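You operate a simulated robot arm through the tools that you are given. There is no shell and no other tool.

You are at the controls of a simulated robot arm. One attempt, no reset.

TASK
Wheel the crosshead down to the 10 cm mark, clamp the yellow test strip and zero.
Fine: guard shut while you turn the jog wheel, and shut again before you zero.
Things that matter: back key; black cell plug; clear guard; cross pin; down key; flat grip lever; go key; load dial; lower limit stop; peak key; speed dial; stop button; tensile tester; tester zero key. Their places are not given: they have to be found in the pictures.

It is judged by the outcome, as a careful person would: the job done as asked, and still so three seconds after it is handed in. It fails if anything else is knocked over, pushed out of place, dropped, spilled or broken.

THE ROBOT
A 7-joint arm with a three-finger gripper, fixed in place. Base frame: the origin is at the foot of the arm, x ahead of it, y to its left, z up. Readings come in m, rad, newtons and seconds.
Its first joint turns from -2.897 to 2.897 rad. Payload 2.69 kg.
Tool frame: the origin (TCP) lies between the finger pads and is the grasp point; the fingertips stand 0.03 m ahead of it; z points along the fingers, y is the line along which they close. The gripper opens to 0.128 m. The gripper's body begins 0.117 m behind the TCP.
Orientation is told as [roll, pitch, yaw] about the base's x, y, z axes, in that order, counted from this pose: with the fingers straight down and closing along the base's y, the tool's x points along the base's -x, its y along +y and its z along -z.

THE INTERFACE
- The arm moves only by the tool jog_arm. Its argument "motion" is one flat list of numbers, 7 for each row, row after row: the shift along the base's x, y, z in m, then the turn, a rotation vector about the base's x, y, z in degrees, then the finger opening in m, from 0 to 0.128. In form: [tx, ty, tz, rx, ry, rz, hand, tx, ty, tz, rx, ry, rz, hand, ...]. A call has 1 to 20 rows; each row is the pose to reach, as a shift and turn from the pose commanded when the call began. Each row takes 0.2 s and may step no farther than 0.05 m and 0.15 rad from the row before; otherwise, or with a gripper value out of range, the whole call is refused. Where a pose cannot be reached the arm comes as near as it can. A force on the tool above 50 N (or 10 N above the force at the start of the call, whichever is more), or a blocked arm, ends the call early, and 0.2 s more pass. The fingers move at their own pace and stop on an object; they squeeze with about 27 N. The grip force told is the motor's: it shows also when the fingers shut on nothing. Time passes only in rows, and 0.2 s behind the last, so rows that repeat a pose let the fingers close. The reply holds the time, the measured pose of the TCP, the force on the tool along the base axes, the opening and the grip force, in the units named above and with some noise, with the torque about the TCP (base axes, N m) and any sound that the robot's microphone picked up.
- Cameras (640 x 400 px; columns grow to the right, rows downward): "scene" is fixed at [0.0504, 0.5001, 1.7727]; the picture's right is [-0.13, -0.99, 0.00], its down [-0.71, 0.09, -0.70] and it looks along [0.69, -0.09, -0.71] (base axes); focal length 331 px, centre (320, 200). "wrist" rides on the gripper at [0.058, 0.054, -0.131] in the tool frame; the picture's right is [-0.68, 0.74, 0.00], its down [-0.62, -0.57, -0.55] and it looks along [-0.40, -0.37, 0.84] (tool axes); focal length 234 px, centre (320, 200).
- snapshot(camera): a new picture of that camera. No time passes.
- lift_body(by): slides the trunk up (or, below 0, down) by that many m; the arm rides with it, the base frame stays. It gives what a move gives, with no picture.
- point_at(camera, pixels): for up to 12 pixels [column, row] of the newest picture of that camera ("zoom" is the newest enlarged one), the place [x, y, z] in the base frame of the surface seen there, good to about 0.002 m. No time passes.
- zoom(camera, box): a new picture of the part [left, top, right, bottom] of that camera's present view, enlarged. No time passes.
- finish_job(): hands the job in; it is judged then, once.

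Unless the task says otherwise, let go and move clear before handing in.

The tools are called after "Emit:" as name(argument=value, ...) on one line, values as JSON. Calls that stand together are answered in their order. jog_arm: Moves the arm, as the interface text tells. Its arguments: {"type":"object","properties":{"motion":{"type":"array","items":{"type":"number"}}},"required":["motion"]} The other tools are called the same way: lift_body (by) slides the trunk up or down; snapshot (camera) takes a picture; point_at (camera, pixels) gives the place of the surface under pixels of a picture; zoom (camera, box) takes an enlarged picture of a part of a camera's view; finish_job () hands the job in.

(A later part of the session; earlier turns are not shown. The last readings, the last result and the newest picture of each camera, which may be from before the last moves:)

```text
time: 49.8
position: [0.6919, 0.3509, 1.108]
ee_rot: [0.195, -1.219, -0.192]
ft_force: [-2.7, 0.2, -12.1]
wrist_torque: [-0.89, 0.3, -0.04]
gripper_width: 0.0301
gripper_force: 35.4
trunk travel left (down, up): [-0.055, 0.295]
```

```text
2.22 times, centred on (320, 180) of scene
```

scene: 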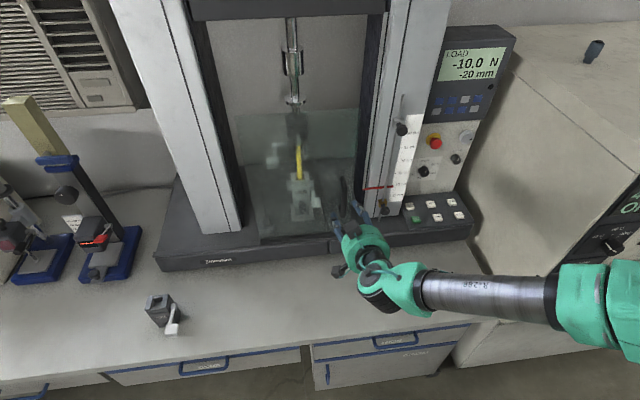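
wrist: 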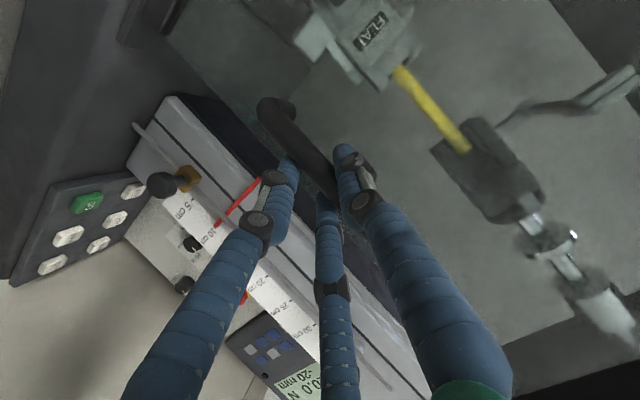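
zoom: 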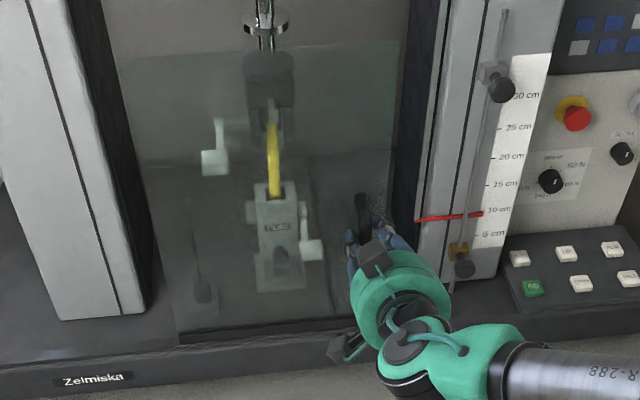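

The glass didn't move and the fingers just slid up the bar. Now I'll test a sideways slide toward +y (left).

Emit:
jog_arm(motion=[0, 0.0, -0.012, 0, 0, 0, 0.005, 0, 0.004, -0.023, 0, 0, 0, 0.005, 0, 0.009, -0.023, 0, 0, 0, 0.005, 0, 0.016, -0.023, 0, 0, 0, 0.005])

Emit:
zoom(camera="scene", box=[230, 90, 410, 270])

```text
time: 50.4
position: [0.6904, 0.3563, 1.1067]
ee_rot: [0.23, -1.236, -0.223]
ft_force: [-28.2, 2.2, 12.6]
wrist_torque: [-1.31, 0.53, 0.27]
gripper_width: 0.0291
gripper_force: 45.1
trunk travel left (down, up): [-0.055, 0.295]
stopped in row 2: the force on the tool passed its limit at 59 N (the readings are from after the stop); the commanded pose is now the measured one
```

```text
2.22 times, centred on (320, 180) of scene
```

zoom: 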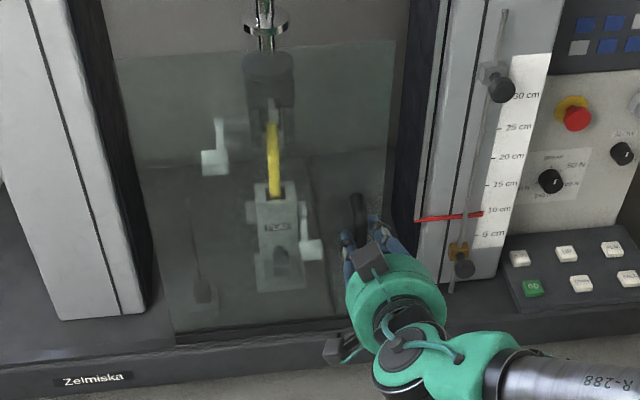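

The guard did shift left, with its right edge going from (408,38) to (396,40) in the zoom, so it slides sideways toward +y. I'll loosen the grip and push with a finger instead, after checking the space on the left.

Emit:
jog_arm(motion=[0, 0.0, 0, 0, 0, 0, 0.045, 0, 0.0, 0, 0, 0, 0, 0.045, 0, 0.0, -0.01, 0, 0, 0, 0.045, 0, 0.0, -0.02, 0, 0, 0, 0.045])

Emit:
snapshot(camera="scene")

Emit:
snapshot(camera="wrist")

Emit:
point_at(camera="scene", pixels=[[105, 225], [128, 255], [130, 230], [95, 270], [70, 160], [220, 200], [200, 150], [168, 215], [165, 250], [60, 250], [230, 225], [190, 40]])

```text
time: 51.4
position: [0.693, 0.3547, 1.0835]
ee_rot: [0.227, -1.233, -0.222]
ft_force: [0.2, 0.1, -0.9]
wrist_torque: [0.02, 0.03, 0.0]
gripper_width: 0.0452
gripper_force: 0.0
trunk travel left (down, up): [-0.055, 0.295]
```

```text
taken
```

scene: 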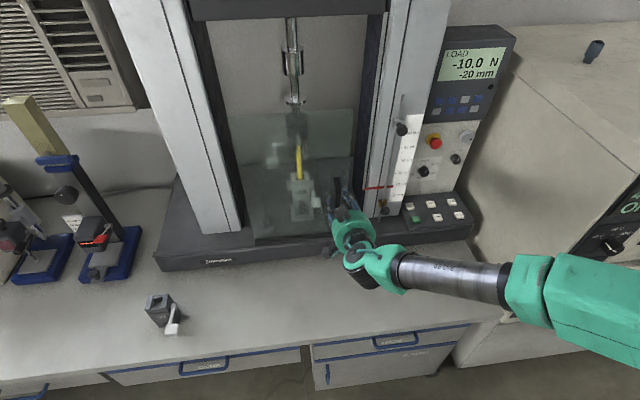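

```text
taken
```

wrist: 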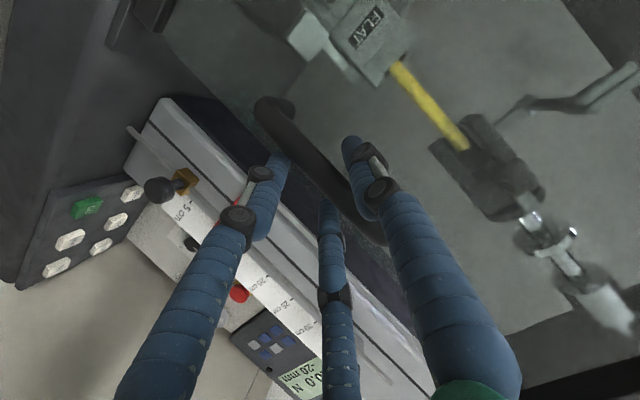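

```text
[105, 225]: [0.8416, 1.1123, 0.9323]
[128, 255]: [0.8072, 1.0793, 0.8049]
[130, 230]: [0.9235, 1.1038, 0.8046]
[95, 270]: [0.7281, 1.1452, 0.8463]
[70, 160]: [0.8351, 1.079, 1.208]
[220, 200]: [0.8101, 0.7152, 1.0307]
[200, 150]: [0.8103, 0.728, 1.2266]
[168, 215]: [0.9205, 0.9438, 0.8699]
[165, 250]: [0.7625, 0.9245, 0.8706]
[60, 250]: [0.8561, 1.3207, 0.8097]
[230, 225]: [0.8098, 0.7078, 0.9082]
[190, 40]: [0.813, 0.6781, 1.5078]
```

The space to the left is clear: the column front is at x=0.81, behind the glass plane, and the stand starts at y>1.07. I'll push the handle in +y with the loose fingers.

Emit:
jog_arm(motion=[0, 0.01, 0, 0, 0, 0, 0.045, 0, 0.02, 0, 0, 0, 0, 0.045, 0, 0.035, 0, 0, 0, 0, 0.045, 0, 0.05, 0, 0, 0, 0, 0.045, 0, 0.065, 0, 0, 0, 0, 0.045, 0, 0.08, 0, 0, 0, 0, 0.045])

Emit:
snapshot(camera="scene")

```text
time: 52.8
position: [0.6927, 0.436, 1.0842]
ee_rot: [0.225, -1.231, -0.22]
ft_force: [0.5, 0.2, 0.2]
wrist_torque: [0.05, 0.03, 0.03]
gripper_width: 0.045
gripper_force: 0.2
trunk travel left (down, up): [-0.055, 0.295]
```

```text
taken
```

scene: 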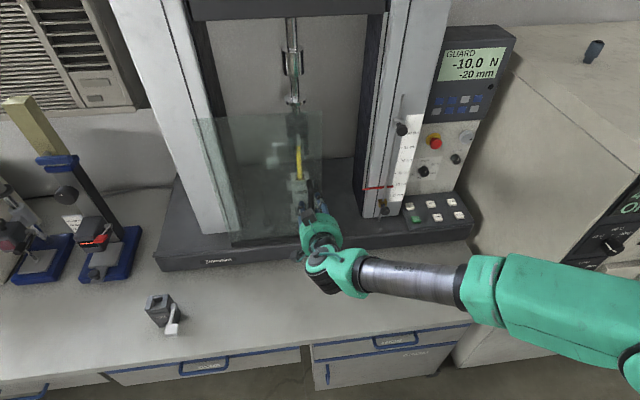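

The guard slides left easily and the display now says GUARD. I'll continue until the opening is clear.

Emit:
jog_arm(motion=[0, 0.02, 0, 0, 0, 0, 0.045, 0, 0.04, 0, 0, 0, 0, 0.045, 0, 0.06, 0, 0, 0, 0, 0.045, 0, 0.08, 0, 0, 0, 0, 0.045, 0, 0.1, 0, 0, 0, 0, 0.045, 0, 0.12, 0, 0, 0, 0, 0.045, 0, 0.14, 0, 0, 0, 0, 0.045, 0, 0.16, 0, 0, 0, 0, 0.045, 0, 0.18, 0, 0, 0, 0, 0.045, 0, 0.19, 0, 0, 0, 0, 0.045])

Emit:
snapshot(camera="scene")

Emit:
snapshot(camera="wrist")

```text
time: 55.0
position: [0.6922, 0.6253, 1.0848]
ee_rot: [0.228, -1.233, -0.223]
ft_force: [0.2, 0.4, 1.0]
wrist_torque: [0.04, 0.01, 0.04]
gripper_width: 0.0451
gripper_force: 0.1
trunk travel left (down, up): [-0.055, 0.295]
```

```text
taken
```

scene: 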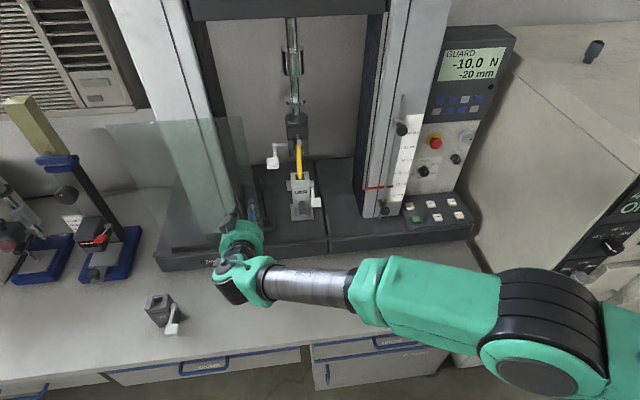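

```text
taken
```

wrist: 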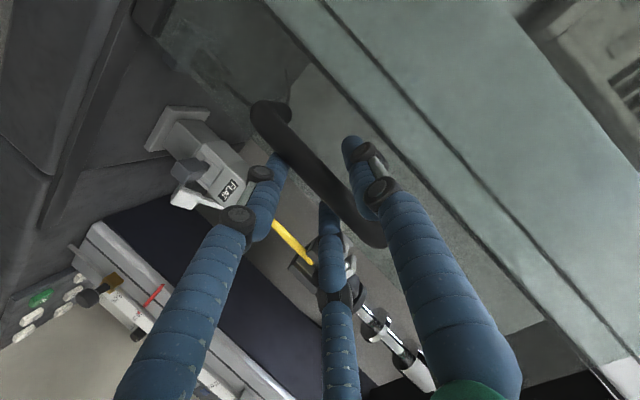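

The guard is open, with the grip fully exposed. I'll inspect the grip and lever in detail.

Emit:
zoom(camera="scene", box=[255, 90, 345, 230])

Emit:
zoom(camera="scene", box=[280, 165, 330, 225])

Emit:
zoom(camera="wrist", box=[140, 90, 380, 290])

Emit:
zoom(camera="scene", box=[130, 280, 210, 350])

Emit:
point_at(camera="scene", pixels=[[316, 202], [312, 190], [313, 183], [300, 193], [292, 180], [309, 180], [300, 208], [306, 208], [303, 218], [298, 160], [272, 160], [275, 148]])

```text
2.86 times, centred on (300, 160) of scene
```

zoom: 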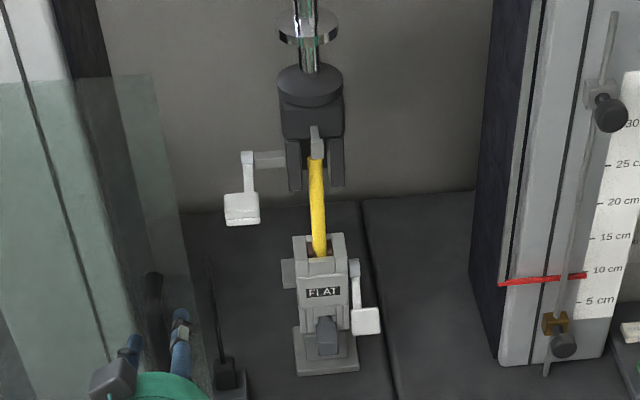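

```text
6.67 times, centred on (305, 195) of scene
```

zoom: 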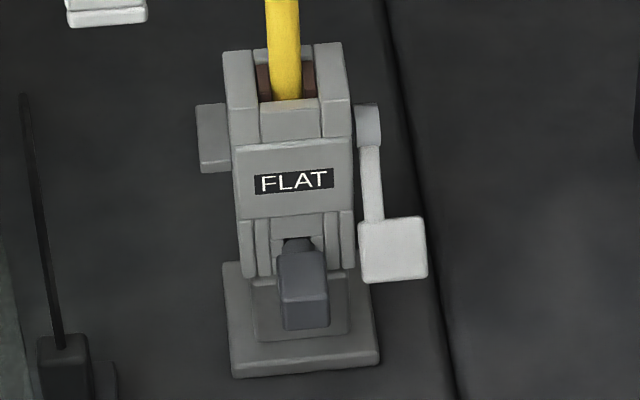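

```text
2.00 times, centred on (260, 190) of wrist
```

zoom: 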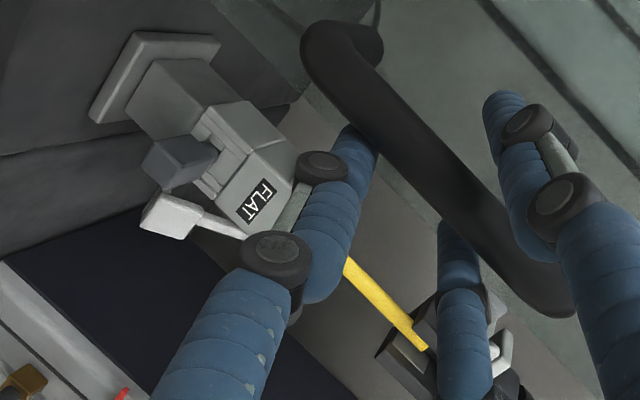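

```text
5.71 times, centred on (170, 315) of scene
```

zoom: 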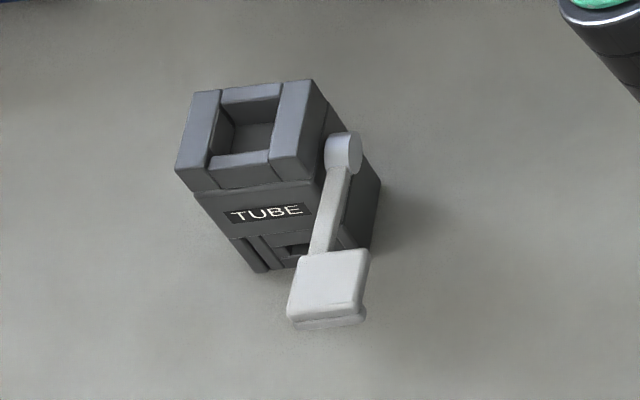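

```text
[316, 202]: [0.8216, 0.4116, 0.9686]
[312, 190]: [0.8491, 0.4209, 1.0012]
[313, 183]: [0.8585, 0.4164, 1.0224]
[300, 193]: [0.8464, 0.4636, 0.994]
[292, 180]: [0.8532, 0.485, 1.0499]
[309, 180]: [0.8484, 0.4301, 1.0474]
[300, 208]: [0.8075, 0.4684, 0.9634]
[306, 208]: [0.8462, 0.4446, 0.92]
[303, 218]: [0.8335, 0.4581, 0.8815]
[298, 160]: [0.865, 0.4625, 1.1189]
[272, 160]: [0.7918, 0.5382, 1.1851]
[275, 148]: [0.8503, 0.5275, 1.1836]
```

The lower grip's lever has its hub near (0.858, 0.417, 1.022), with the paddle hanging down and forward at (0.822, 0.411, 0.968). I'll compare it with the upper grip's lever, which is holding the strip, to find the clamped angle.

Emit:
zoom(camera="scene", box=[260, 135, 310, 175])

Emit:
point_at(camera="zoom", pixels=[[150, 250], [180, 260], [210, 255], [190, 220], [190, 180], [190, 150], [195, 120], [240, 130], [290, 130], [330, 60], [400, 130], [420, 180]])

Emit:
zoom(camera="scene", box=[280, 165, 330, 225])

Emit:
point_at(camera="zoom", pixels=[[368, 120], [355, 112], [378, 130], [370, 160], [372, 190], [375, 212], [365, 225], [420, 225], [390, 250], [365, 278], [425, 275], [345, 200]])

Emit:
point_at(camera="wrist", pixels=[[222, 200], [228, 197], [240, 206], [195, 195], [225, 170], [190, 170]])

Emit:
point_at(camera="scene", pixels=[[172, 322], [174, 313], [176, 308], [178, 305], [160, 300], [165, 312]])

```text
10.00 times, centred on (285, 155) of scene
```

zoom: 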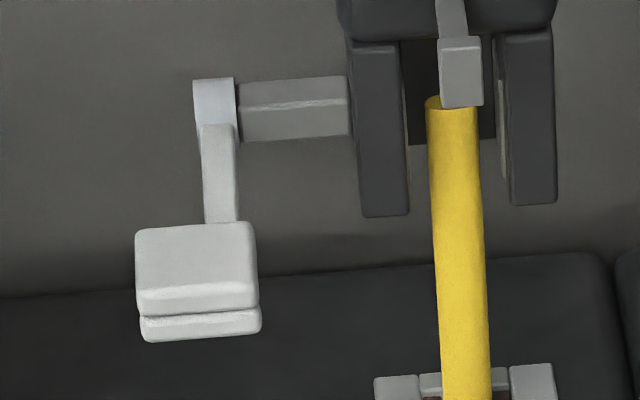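

```text
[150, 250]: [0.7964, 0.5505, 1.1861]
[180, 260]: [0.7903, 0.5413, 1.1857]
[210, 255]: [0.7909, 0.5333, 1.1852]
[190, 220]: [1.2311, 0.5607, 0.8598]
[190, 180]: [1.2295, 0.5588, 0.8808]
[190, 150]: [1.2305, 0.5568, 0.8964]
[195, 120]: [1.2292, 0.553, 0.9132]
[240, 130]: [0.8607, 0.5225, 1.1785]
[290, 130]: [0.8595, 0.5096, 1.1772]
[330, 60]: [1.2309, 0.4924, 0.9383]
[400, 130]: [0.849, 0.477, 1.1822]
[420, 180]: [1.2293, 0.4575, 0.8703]
```

```text
6.67 times, centred on (305, 195) of scene
```

zoom: 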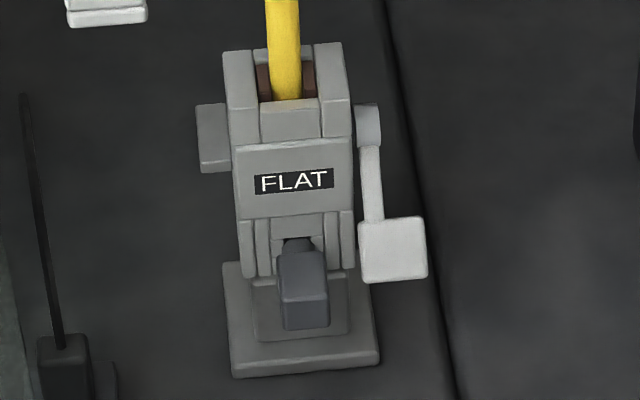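

```text
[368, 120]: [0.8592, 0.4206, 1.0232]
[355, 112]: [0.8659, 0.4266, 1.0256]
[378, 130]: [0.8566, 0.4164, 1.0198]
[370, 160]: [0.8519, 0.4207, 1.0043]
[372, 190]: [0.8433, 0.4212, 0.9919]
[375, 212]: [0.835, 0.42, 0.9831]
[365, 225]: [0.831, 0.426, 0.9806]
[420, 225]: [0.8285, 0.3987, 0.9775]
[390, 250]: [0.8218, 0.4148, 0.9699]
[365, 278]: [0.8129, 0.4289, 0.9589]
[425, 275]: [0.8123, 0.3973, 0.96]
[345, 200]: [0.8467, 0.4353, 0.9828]
```

```text
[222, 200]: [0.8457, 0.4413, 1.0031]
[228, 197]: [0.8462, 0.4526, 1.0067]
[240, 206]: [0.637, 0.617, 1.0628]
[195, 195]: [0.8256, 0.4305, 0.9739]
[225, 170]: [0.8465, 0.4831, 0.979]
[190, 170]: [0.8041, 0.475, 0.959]
```

```text
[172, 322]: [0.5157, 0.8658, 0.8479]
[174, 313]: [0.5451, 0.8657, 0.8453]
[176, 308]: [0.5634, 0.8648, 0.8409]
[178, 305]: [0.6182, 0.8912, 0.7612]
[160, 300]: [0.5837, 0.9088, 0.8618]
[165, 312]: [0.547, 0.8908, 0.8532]
```

The lower lever slopes about 50° down while the upper, holding lever is horizontal, so clamping means swinging the paddle up. I'll back off the handle straight out, close the fingers, and move in front of the lever with a steeper pitch.

Emit:
jog_arm(motion=[-0.03, -0.008, 0, 0, 0, 0, 0.045, -0.06, -0.008, 0, 0, 0, 0, 0.045, -0.09, -0.008, 0, 0, 0, 0, 0.045, -0.09, -0.04, 0, 0, 2, 0, 0.02, -0.09, -0.08, 0, 0, 4, 0, 0, -0.09, -0.12, -0.02, 0, 6, 0, 0, -0.09, -0.16, -0.04, 0, 9, 0, 0, -0.09, -0.19, -0.06, 0, 12, 0, 0, -0.09, -0.217, -0.08, 0, 14, 0, 0])

Emit:
snapshot(camera="scene")

Emit:
snapshot(camera="wrist")

```text
time: 57.0
position: [0.6028, 0.4071, 1.003]
ee_rot: [0.13, -0.991, -0.135]
ft_force: [-0.8, 1.2, 0.0]
wrist_torque: [0.02, 0.0, -0.05]
gripper_width: 0.0021
gripper_force: 27.0
trunk travel left (down, up): [-0.055, 0.295]
```

```text
taken
```

scene: 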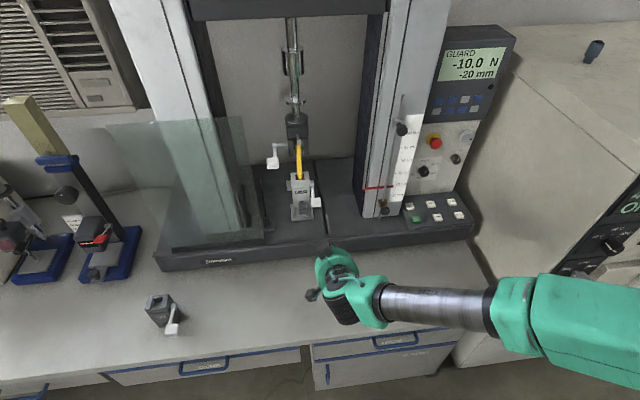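

```text
taken
```

wrist: 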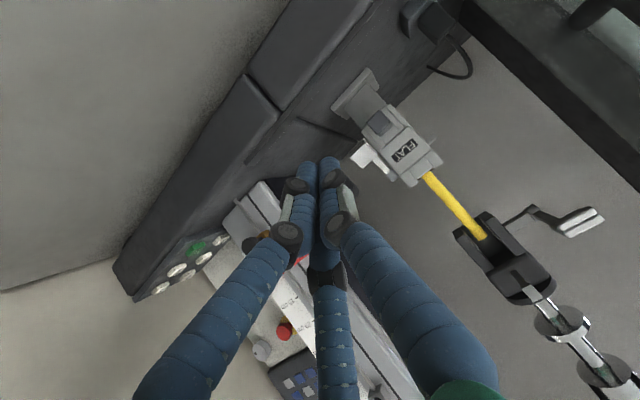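

The closed fingers are in front of the grip at a 33° down pitch. I'll lower and slide the fingertips under the paddle, keeping clear of it.

Emit:
jog_arm(motion=[0.03, 0.001, -0.035, 0, 0, 0, 0, 0.06, 0.003, -0.069, 0, 0, 0, 0, 0.1, 0.003, -0.069, 0, 0, 0, 0, 0.14, 0.003, -0.069, 0, 0, 0, 0, 0.165, 0.003, -0.069, 0, 0, 0, 0, 0.18, 0.003, -0.069, 0, 0, 0, 0])

Emit:
snapshot(camera="wrist")

Emit:
zoom(camera="scene", box=[260, 140, 350, 240])

```text
time: 58.4
position: [0.7863, 0.4108, 0.9346]
ee_rot: [0.131, -0.991, -0.134]
ft_force: [-0.6, -0.1, 0.0]
wrist_torque: [0.03, -0.01, 0.02]
gripper_width: 0.0022
gripper_force: 26.9
trunk travel left (down, up): [-0.055, 0.295]
```

```text
taken
```

wrist: 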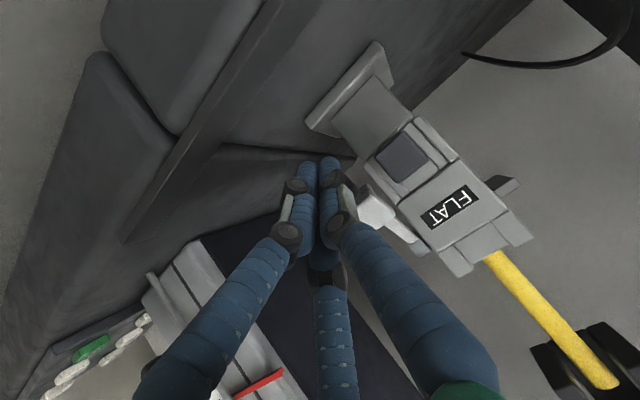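

```text
4.00 times, centred on (305, 190) of scene
```

zoom: 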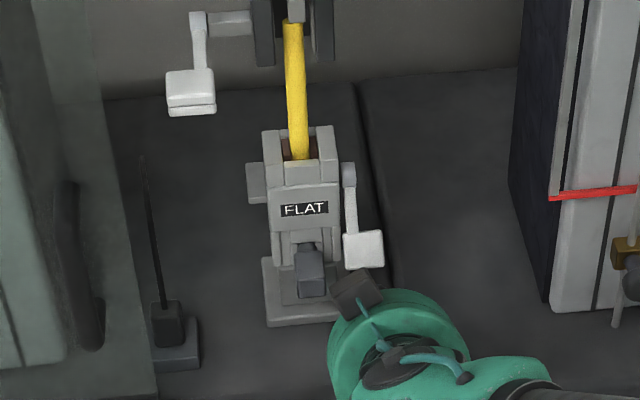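

The fingertips are at about (0.811, 0.411, 0.918), just under the paddle. I'll advance 1.4 cm and lift in small steps.

Emit:
jog_arm(motion=[0.014, 0, 0, 0, 0, 0, 0, 0.014, 0, 0.01, 0, 0, 0, 0, 0.014, 0, 0.02, 0, 0, 0, 0, 0.014, 0, 0.03, 0, 0, 0, 0, 0.012, 0, 0.04, 0, 0, 0, 0])

Emit:
snapshot(camera="wrist")

Emit:
zoom(camera="scene", box=[260, 140, 350, 240])

```text
time: 59.6
position: [0.7915, 0.4094, 0.9605]
ee_rot: [0.114, -0.976, -0.121]
ft_force: [-3.5, -2.2, -4.7]
wrist_torque: [0.03, 0.06, -0.06]
gripper_width: 0.0022
gripper_force: 26.5
trunk travel left (down, up): [-0.055, 0.295]
stopped in row 5: the force on the tool passed its limit at 55 N (the readings are from after the stop); the commanded pose is now the measured one
```

```text
taken
```

wrist: 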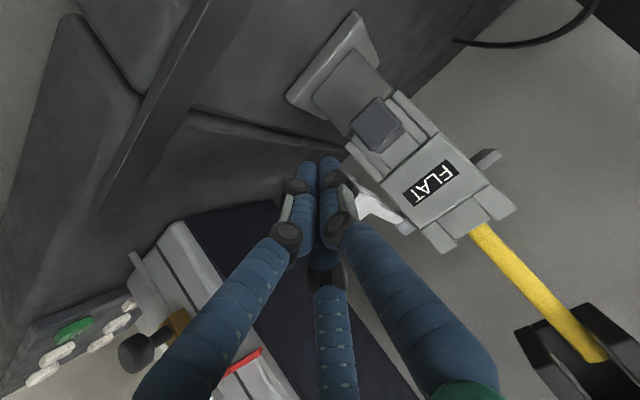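

```text
4.00 times, centred on (305, 190) of scene
```

zoom: 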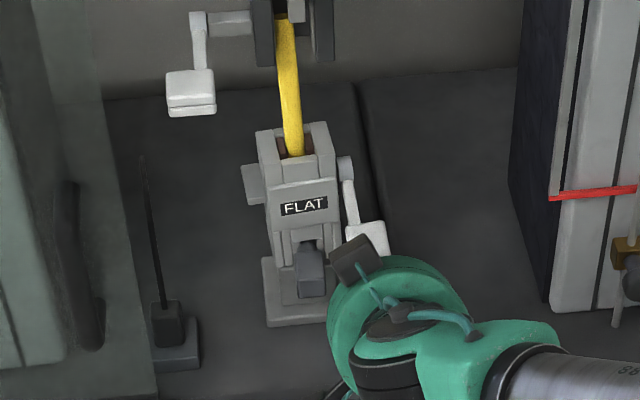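

The call stopped at 55 N, and the grip body looks slightly tilted in the zoom ((303,206) vs before). I'll back off downward at once and check what moved.

Emit:
jog_arm(motion=[0.0, 0, -0.012, 0, 0, 0, 0, 0.0, 0, -0.024, 0, 0, 0, 0, -0.02, 0, -0.026, 0, 0, 0, 0, -0.05, 0, -0.026, 0, 0, 0, 0, -0.08, 0, -0.02, 0, 0, 0, 0, -0.11, -0.02, 0.0, 0, 0, 0, 0])

Emit:
snapshot(camera="scene")

Emit:
zoom(camera="scene", box=[280, 165, 330, 225])

Emit:
point_at(camera="zoom", pixels=[[368, 120], [370, 160], [372, 190], [375, 212], [365, 225], [420, 225], [390, 250], [365, 278], [425, 275], [345, 200], [300, 180], [300, 300]])

Emit:
snapshot(camera="wrist")

```text
time: 61.0
position: [0.6823, 0.3894, 0.9616]
ee_rot: [0.116, -0.98, -0.122]
ft_force: [-0.2, 0.9, -0.6]
wrist_torque: [-0.05, 0.0, -0.08]
gripper_width: 0.002
gripper_force: 27.0
trunk travel left (down, up): [-0.055, 0.295]
```

```text
taken
```

scene: 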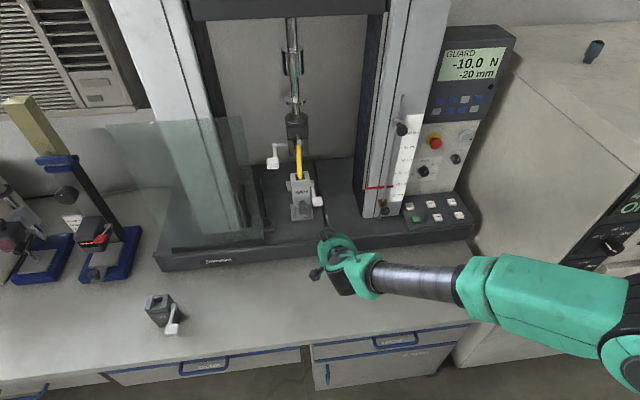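

```text
6.67 times, centred on (305, 195) of scene
```

zoom: 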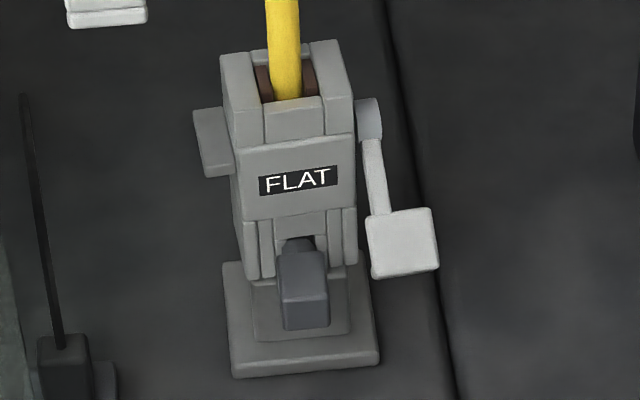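

```text
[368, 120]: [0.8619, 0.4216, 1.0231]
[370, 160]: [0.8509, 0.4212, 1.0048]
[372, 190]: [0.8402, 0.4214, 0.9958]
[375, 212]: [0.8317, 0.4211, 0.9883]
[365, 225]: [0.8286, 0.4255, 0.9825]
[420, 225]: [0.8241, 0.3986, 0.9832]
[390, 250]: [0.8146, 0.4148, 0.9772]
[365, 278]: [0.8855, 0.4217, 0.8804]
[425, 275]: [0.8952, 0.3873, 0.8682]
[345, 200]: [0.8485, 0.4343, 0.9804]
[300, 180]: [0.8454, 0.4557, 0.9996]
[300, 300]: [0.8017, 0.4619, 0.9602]
```

```text
taken
```

wrist: 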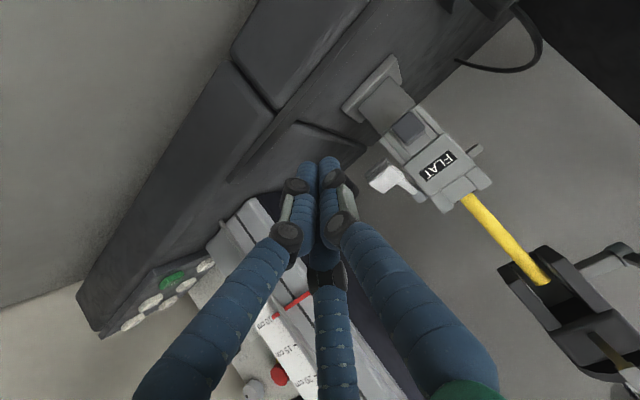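

The lever did move slightly up (slope 51° → 41°), but my downward-pitched finger was nearly perpendicular to the paddle and jammed, twisting the grip slightly. A horizontal finger lifting from below should push along the paddle's arc, so I'll lower the trunk fully to allow that and reorient.

Emit:
jog_arm(motion=[-0.03, -0.01, 0.03, 0, 0, 0, 0, -0.06, -0.02, 0.06, 0, 0, 0, 0])

Emit:
lift_body(by=-0.055)

Emit:
jog_arm(motion=[0.02, -0.01, 0, 0, -6, 4, 0, 0.04, -0.02, 0, 0, -12, 8, 0, 0.05, -0.025, 0, 0, -18, 12, 0, 0.05, -0.03, 0, 0, -24, 16, 0, 0.05, -0.035, 0, 0, -29, 20, 0])

Emit:
snapshot(camera="scene")

Emit:
snapshot(camera="wrist")

```text
time: 61.6
position: [0.6219, 0.372, 1.0213]
ee_rot: [0.11, -0.979, -0.119]
ft_force: [1.2, 0.7, -0.8]
wrist_torque: [-0.02, -0.07, -0.08]
gripper_width: 0.0022
gripper_force: 26.9
trunk travel left (down, up): [-0.055, 0.295]
```

```text
time: 62.5
position: [0.6228, 0.3712, 0.9695]
ee_rot: [0.114, -0.98, -0.124]
ft_force: [0.5, 0.3, 0.3]
wrist_torque: [0.05, 0.0, 0.02]
gripper_width: 0.0024
gripper_force: 27.0
trunk travel left (down, up): [0.0, 0.35]
```

```text
time: 63.7
position: [0.6715, 0.3359, 0.9676]
ee_rot: [-0.174, -1.48, 0.513]
ft_force: [-0.6, 0.3, -0.1]
wrist_torque: [-0.03, 0.0, 0.0]
gripper_width: 0.0022
gripper_force: 27.1
trunk travel left (down, up): [0.0, 0.35]
```

```text
taken
```

scene: 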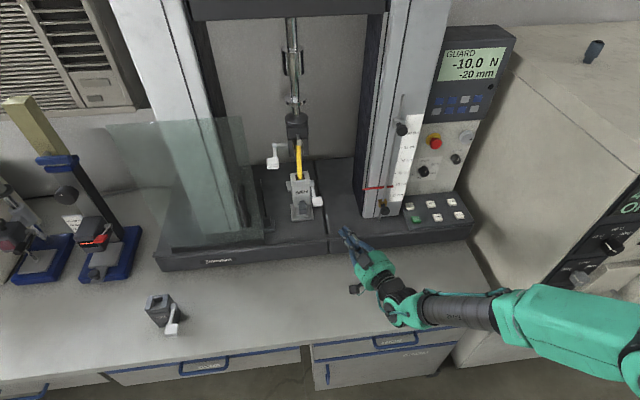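

```text
taken
```

wrist: 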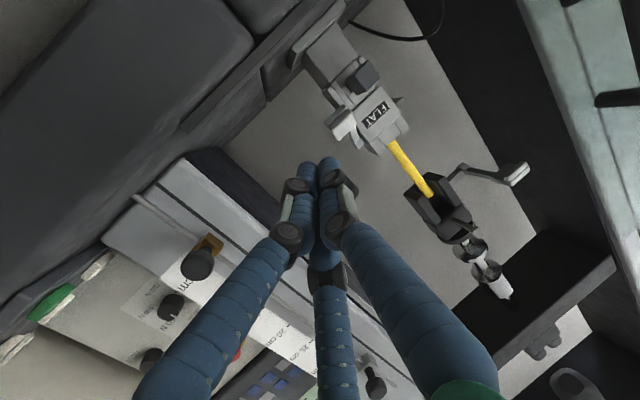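

The finger is now nearly horizontal (5° down, yaw 19°). I'll approach under the paddle along that direction.

Emit:
jog_arm(motion=[0.03, 0.018, -0.012, 0, 0, 0, 0, 0.057, 0.036, -0.024, 0, 0, 0, 0, 0.09, 0.047, -0.03, 0, 0, 0, 0, 0.12, 0.058, -0.031, 0, 0, 0, 0, 0.133, 0.0625, -0.031, 0, 0, 0, 0])

Emit:
snapshot(camera="wrist")

Emit:
zoom(camera="scene", box=[260, 140, 350, 240])

```text
time: 64.9
position: [0.8057, 0.3975, 0.9368]
ee_rot: [-0.181, -1.479, 0.522]
ft_force: [-0.6, -0.4, 0.1]
wrist_torque: [-0.02, 0.0, 0.02]
gripper_width: 0.0023
gripper_force: 26.9
trunk travel left (down, up): [0.0, 0.35]
```

```text
taken
```

wrist: 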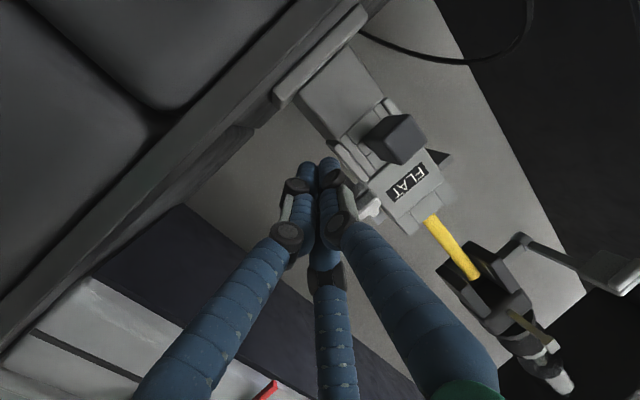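

```text
4.00 times, centred on (305, 190) of scene
```

zoom: 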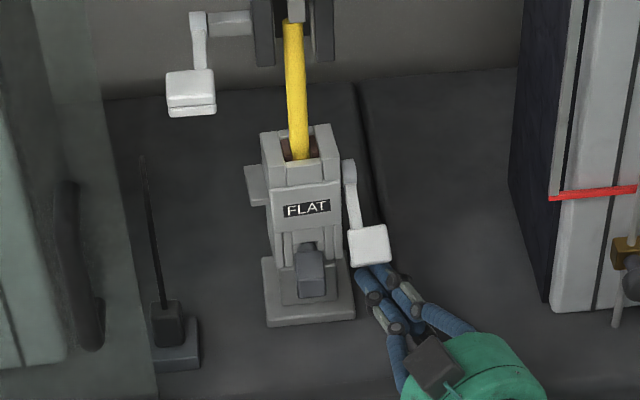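

The fingers are visibly under the paddle at about (375,270) in the zoom. I'll lift with a slight pull toward me, following the arc.

Emit:
jog_arm(motion=[0, 0, 0.008, 0, 0, 0, 0, -0.002, 0, 0.016, 0, 0, 0, 0, -0.005, 0, 0.024, 0, 0, 0, 0, -0.008, 0, 0.032, 0, 0, 0, 0, -0.01, 0, 0.038, 0, 0, 0, 0])

Emit:
zoom(camera="scene", box=[260, 140, 350, 240])

Emit:
zoom(camera="scene", box=[280, 165, 330, 225])

```text
time: 66.1
position: [0.7946, 0.3984, 0.9769]
ee_rot: [-0.176, -1.48, 0.517]
ft_force: [-1.0, -1.2, -1.4]
wrist_torque: [0.0, -0.05, -0.04]
gripper_width: 0.0022
gripper_force: 26.7
trunk travel left (down, up): [0.0, 0.35]
```

```text
4.00 times, centred on (305, 190) of scene
```

zoom: 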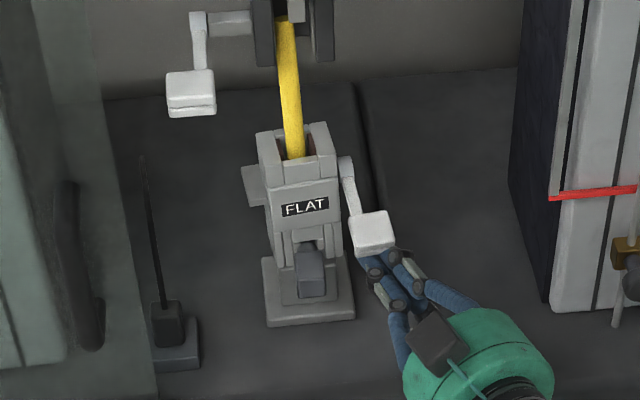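

```text
6.67 times, centred on (305, 195) of scene
```

zoom: 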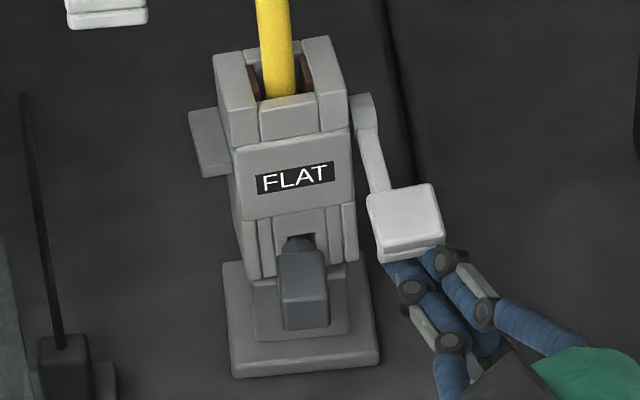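

The lever is rising with little force. The grip leans a bit on its pin, so I'll continue and watch for the stop.

Emit:
jog_arm(motion=[-0.001, 0, 0.007, 0, 0, 0, 0, -0.002, 0, 0.014, 0, 0, 0, 0, -0.003, 0, 0.021, 0, 0, 0, 0])

Emit:
snapshot(camera="scene")

Emit:
zoom(camera="scene", box=[280, 165, 330, 225])

Emit:
point_at(camera="zoom", pixels=[[370, 115], [375, 140], [385, 170], [395, 200], [420, 200], [410, 230], [390, 245], [435, 235], [300, 175], [245, 80], [330, 70], [280, 80]])

```text
time: 66.9
position: [0.7929, 0.3993, 0.9967]
ee_rot: [-0.184, -1.478, 0.524]
ft_force: [-0.4, -0.2, -1.2]
wrist_torque: [0.02, -0.01, -0.01]
gripper_width: 0.0023
gripper_force: 27.1
trunk travel left (down, up): [0.0, 0.35]
```

```text
taken
```

scene: 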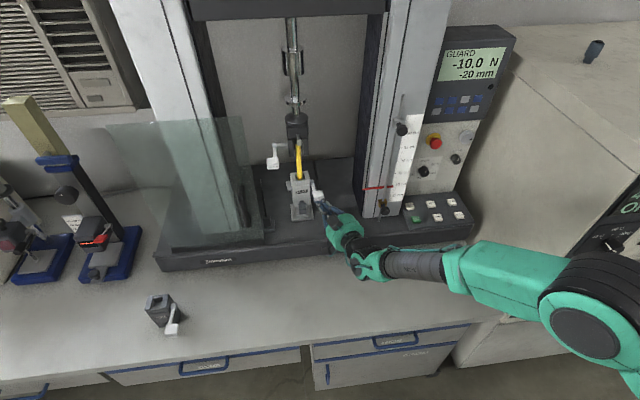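

```text
6.67 times, centred on (305, 195) of scene
```

zoom: 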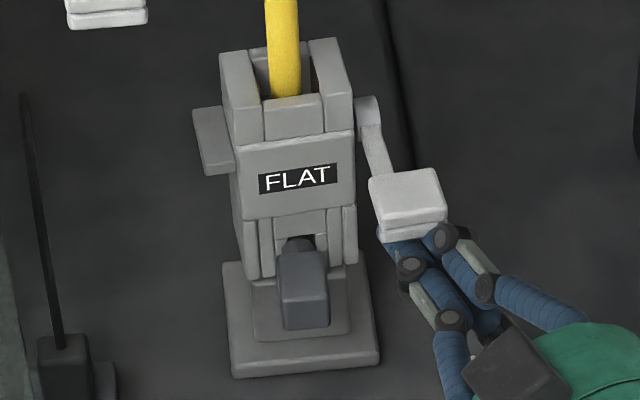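

```text
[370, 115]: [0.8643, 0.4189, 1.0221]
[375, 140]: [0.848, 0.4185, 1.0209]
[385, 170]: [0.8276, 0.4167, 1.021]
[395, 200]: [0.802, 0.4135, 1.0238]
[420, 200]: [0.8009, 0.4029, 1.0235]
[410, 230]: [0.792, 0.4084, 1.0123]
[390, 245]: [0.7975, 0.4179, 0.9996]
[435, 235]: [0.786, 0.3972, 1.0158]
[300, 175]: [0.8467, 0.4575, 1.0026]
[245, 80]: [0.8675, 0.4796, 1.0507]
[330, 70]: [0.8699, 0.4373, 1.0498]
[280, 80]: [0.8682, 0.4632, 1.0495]
```

The lever is now horizontal (z≈1.021–1.024), matching the upper one. I'll look closely at the jaws on the strip and at the display.

Emit:
zoom(camera="scene", box=[288, 165, 318, 190])

Emit:
snapshot(camera="wrist")

Emit:
zoom(camera="wrist", box=[330, 80, 490, 240])

Emit:
zoom(camera="scene", box=[440, 45, 510, 85])

```text
16.00 times, centred on (303, 178) of scene
```

zoom: 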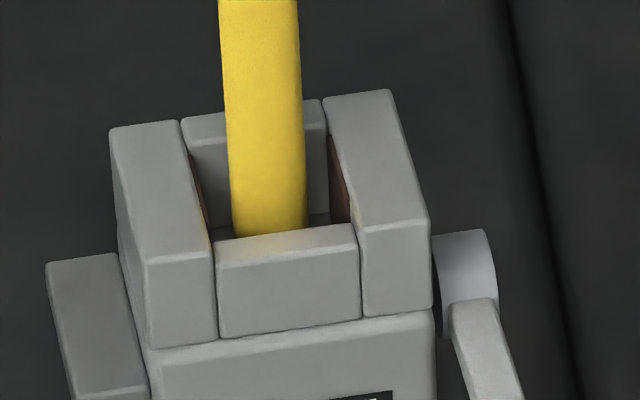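

```text
taken
```

wrist: 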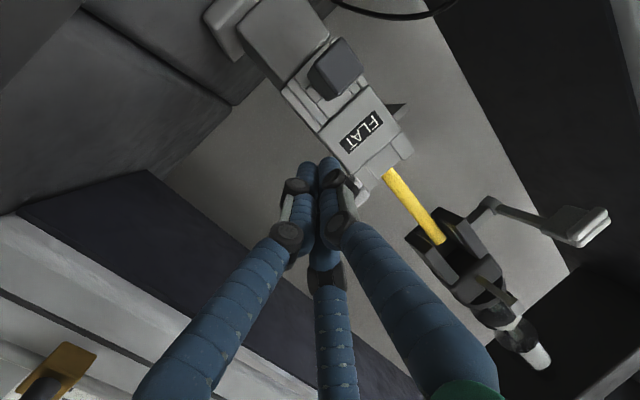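

```text
2.50 times, centred on (410, 160) of wrist
```

zoom: 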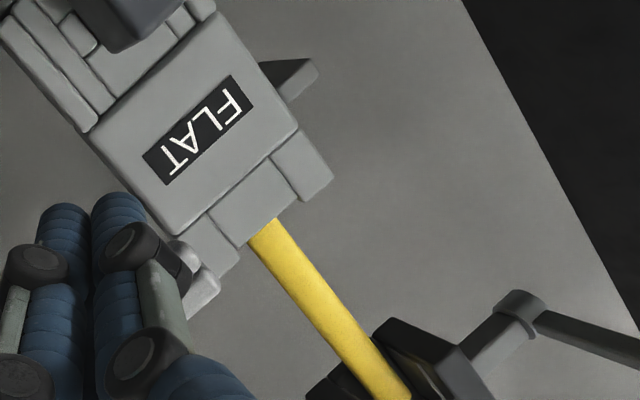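

```text
9.14 times, centred on (475, 65) of scene
```

zoom: 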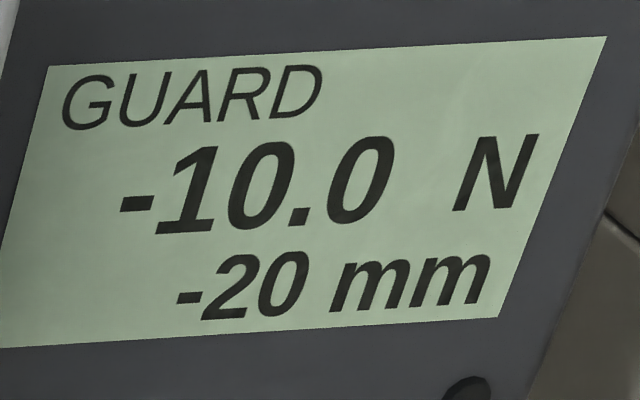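

The jaw pads still show gaps beside the strip and no click was heard, so horizontal may not be the end of travel. I'll keep lifting gently and look for a stop.

Emit:
jog_arm(motion=[0, 0, 0.006, 0, 0, 0, 0, 0.001, 0, 0.012, 0, 0, 0, 0, 0.003, 0, 0.018, 0, 0, 0, 0])

Emit:
snapshot(camera="scene")

Emit:
zoom(camera="scene", box=[280, 155, 330, 225])

Emit:
zoom(camera="scene", box=[288, 165, 318, 190])

```text
time: 67.7
position: [0.7935, 0.3988, 1.009]
ee_rot: [-0.182, -1.472, 0.524]
ft_force: [-6.9, 5.9, -19.8]
wrist_torque: [-0.1, 0.37, 0.29]
gripper_width: 0.0019
gripper_force: 27.1
trunk travel left (down, up): [0.0, 0.35]
```

```text
taken
```

scene: 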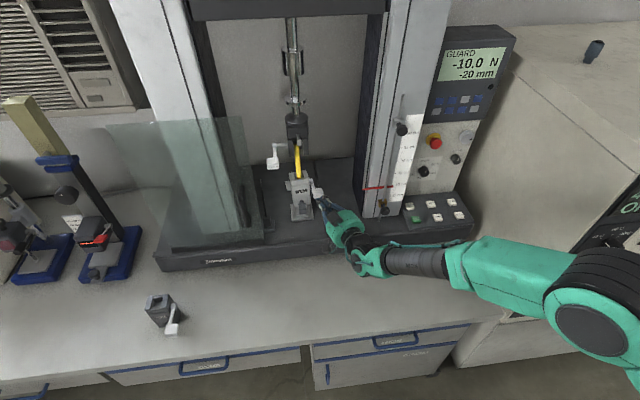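

```text
5.71 times, centred on (305, 190) of scene
```

zoom: 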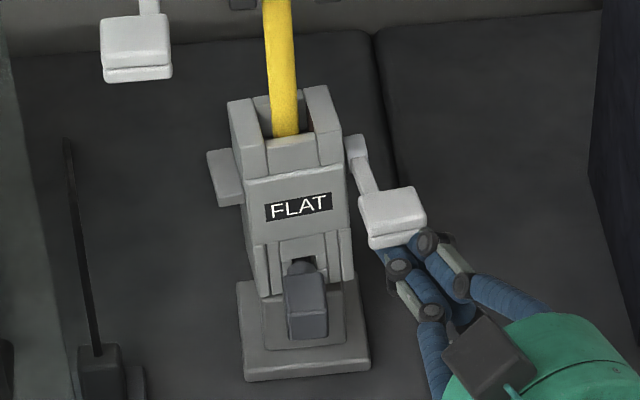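

```text
16.00 times, centred on (303, 178) of scene
```

zoom: 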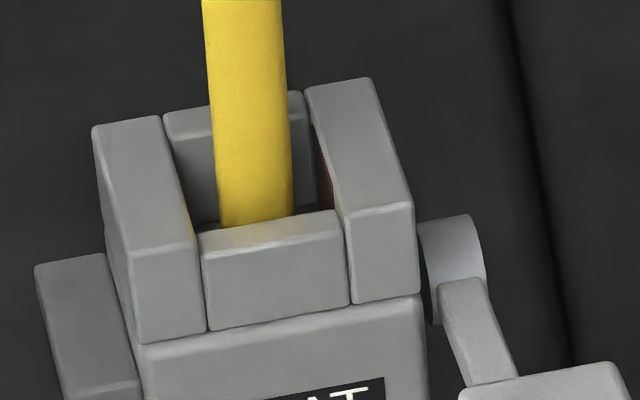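

Resistance rose to about 20 N and the whole grip leans while the lever stays put, so horizontal is the end stop and the strip now follows the grip. I'll lower the fingers and withdraw, then check that the lever stays up.

Emit:
jog_arm(motion=[0, 0, -0.01, 0, 0, 0, 0, 0, 0, -0.025, 0, 0, 0, 0, 0, 0, -0.045, 0, 0, 0, 0, -0.03, -0.01, -0.055, 0, 0, 0, 0, -0.07, -0.024, -0.055, 0, 0, 0, 0, -0.11, -0.038, -0.055, 0, 0, 0, 0, -0.14, -0.05, -0.04, 0, 0, 0, 0])

Emit:
snapshot(camera="scene")

Emit:
zoom(camera="scene", box=[280, 165, 330, 225])

Emit:
point_at(camera="zoom", pixels=[[370, 115], [375, 140], [385, 170], [395, 200], [420, 200], [410, 225], [300, 175], [245, 80], [330, 70], [280, 80], [300, 300], [340, 200]])

Emit:
zoom(camera="scene", box=[288, 165, 318, 190])

Emit:
zoom(camera="scene", box=[255, 90, 345, 230])

```text
time: 69.3
position: [0.6561, 0.3442, 0.9738]
ee_rot: [-0.18, -1.478, 0.52]
ft_force: [0.2, -0.2, -0.9]
wrist_torque: [0.05, -0.08, -0.04]
gripper_width: 0.0022
gripper_force: 26.8
trunk travel left (down, up): [0.0, 0.35]
```

```text
taken
```

scene: 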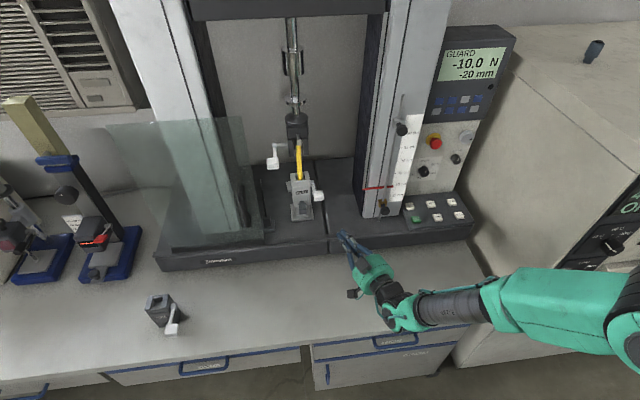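

```text
6.67 times, centred on (305, 195) of scene
```

zoom: 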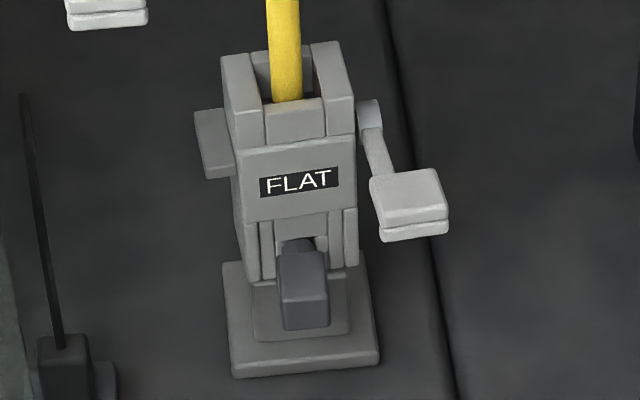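

```text
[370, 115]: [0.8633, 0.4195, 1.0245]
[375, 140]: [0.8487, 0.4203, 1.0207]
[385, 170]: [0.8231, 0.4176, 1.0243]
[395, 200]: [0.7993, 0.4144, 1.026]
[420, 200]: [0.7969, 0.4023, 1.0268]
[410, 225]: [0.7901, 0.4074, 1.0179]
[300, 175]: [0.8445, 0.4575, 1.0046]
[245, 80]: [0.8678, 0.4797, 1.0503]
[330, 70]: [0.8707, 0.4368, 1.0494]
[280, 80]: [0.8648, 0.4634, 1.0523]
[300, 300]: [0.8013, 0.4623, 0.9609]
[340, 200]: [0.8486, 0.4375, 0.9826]
```

```text
16.00 times, centred on (303, 178) of scene
```

zoom: 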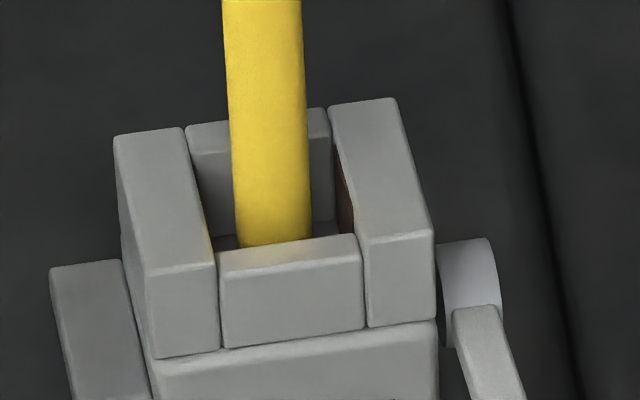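

```text
2.86 times, centred on (300, 160) of scene
```

zoom: 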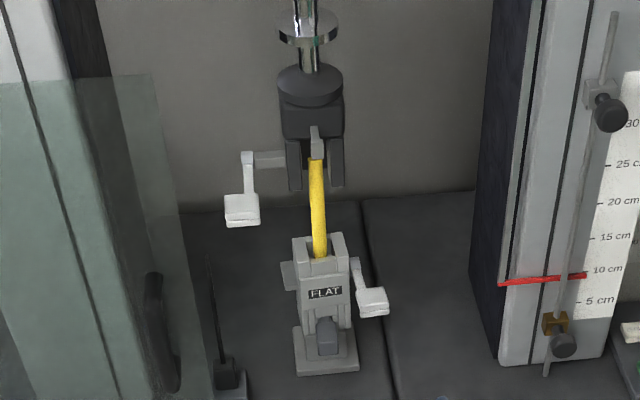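

The lever stays horizontal, but comparing the zooms, the brown jaw pads that touched the strip at (262,80)/(308,80) have retracted outward. So raising the lever opened the jaws, and clamping must be downward. I'll reorient to push the paddle down and watch the pads.

Emit:
jog_arm(motion=[0.005, 0.01, 0.02, 0, 5, -3.4, 0, 0.01, 0.02, 0.04, 0, 10, -6.9, 0, 0.015, 0.03, 0.06, 0, 15, -10.3, 0, 0.02, 0.04, 0.08, 0, 20, -13.8, 0, 0.03, 0.052, 0.1, 0, 25, -17.2, 0, 0.044, 0.066, 0.106, 0, 29, -20, 0])

Emit:
snapshot(camera="scene")

Emit:
snapshot(camera="wrist")

```text
time: 70.7
position: [0.6989, 0.414, 1.0792]
ee_rot: [0.114, -0.979, -0.121]
ft_force: [0.5, -1.1, 0.5]
wrist_torque: [0.04, 0.01, 0.02]
gripper_width: 0.0024
gripper_force: 26.9
trunk travel left (down, up): [0.0, 0.35]
```

```text
taken
```

scene: 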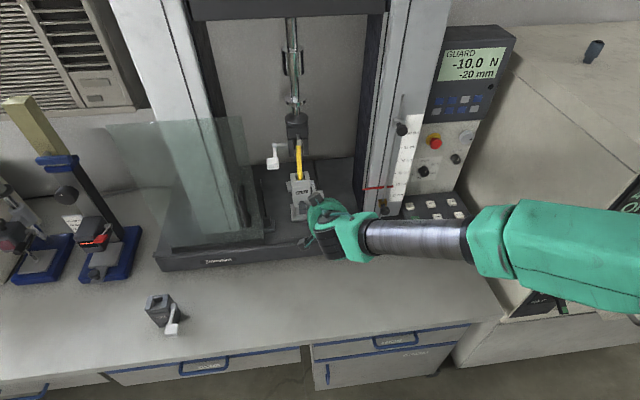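

```text
taken
```

wrist: 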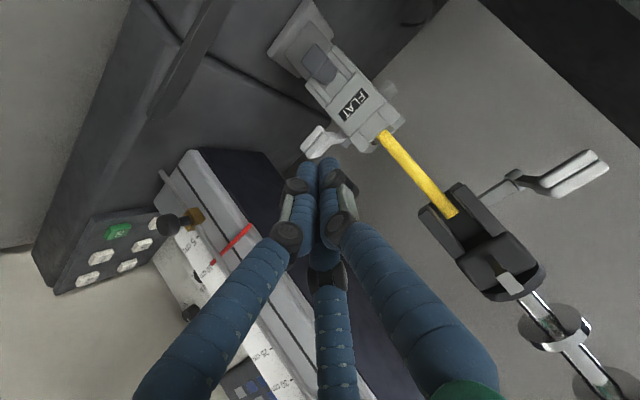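

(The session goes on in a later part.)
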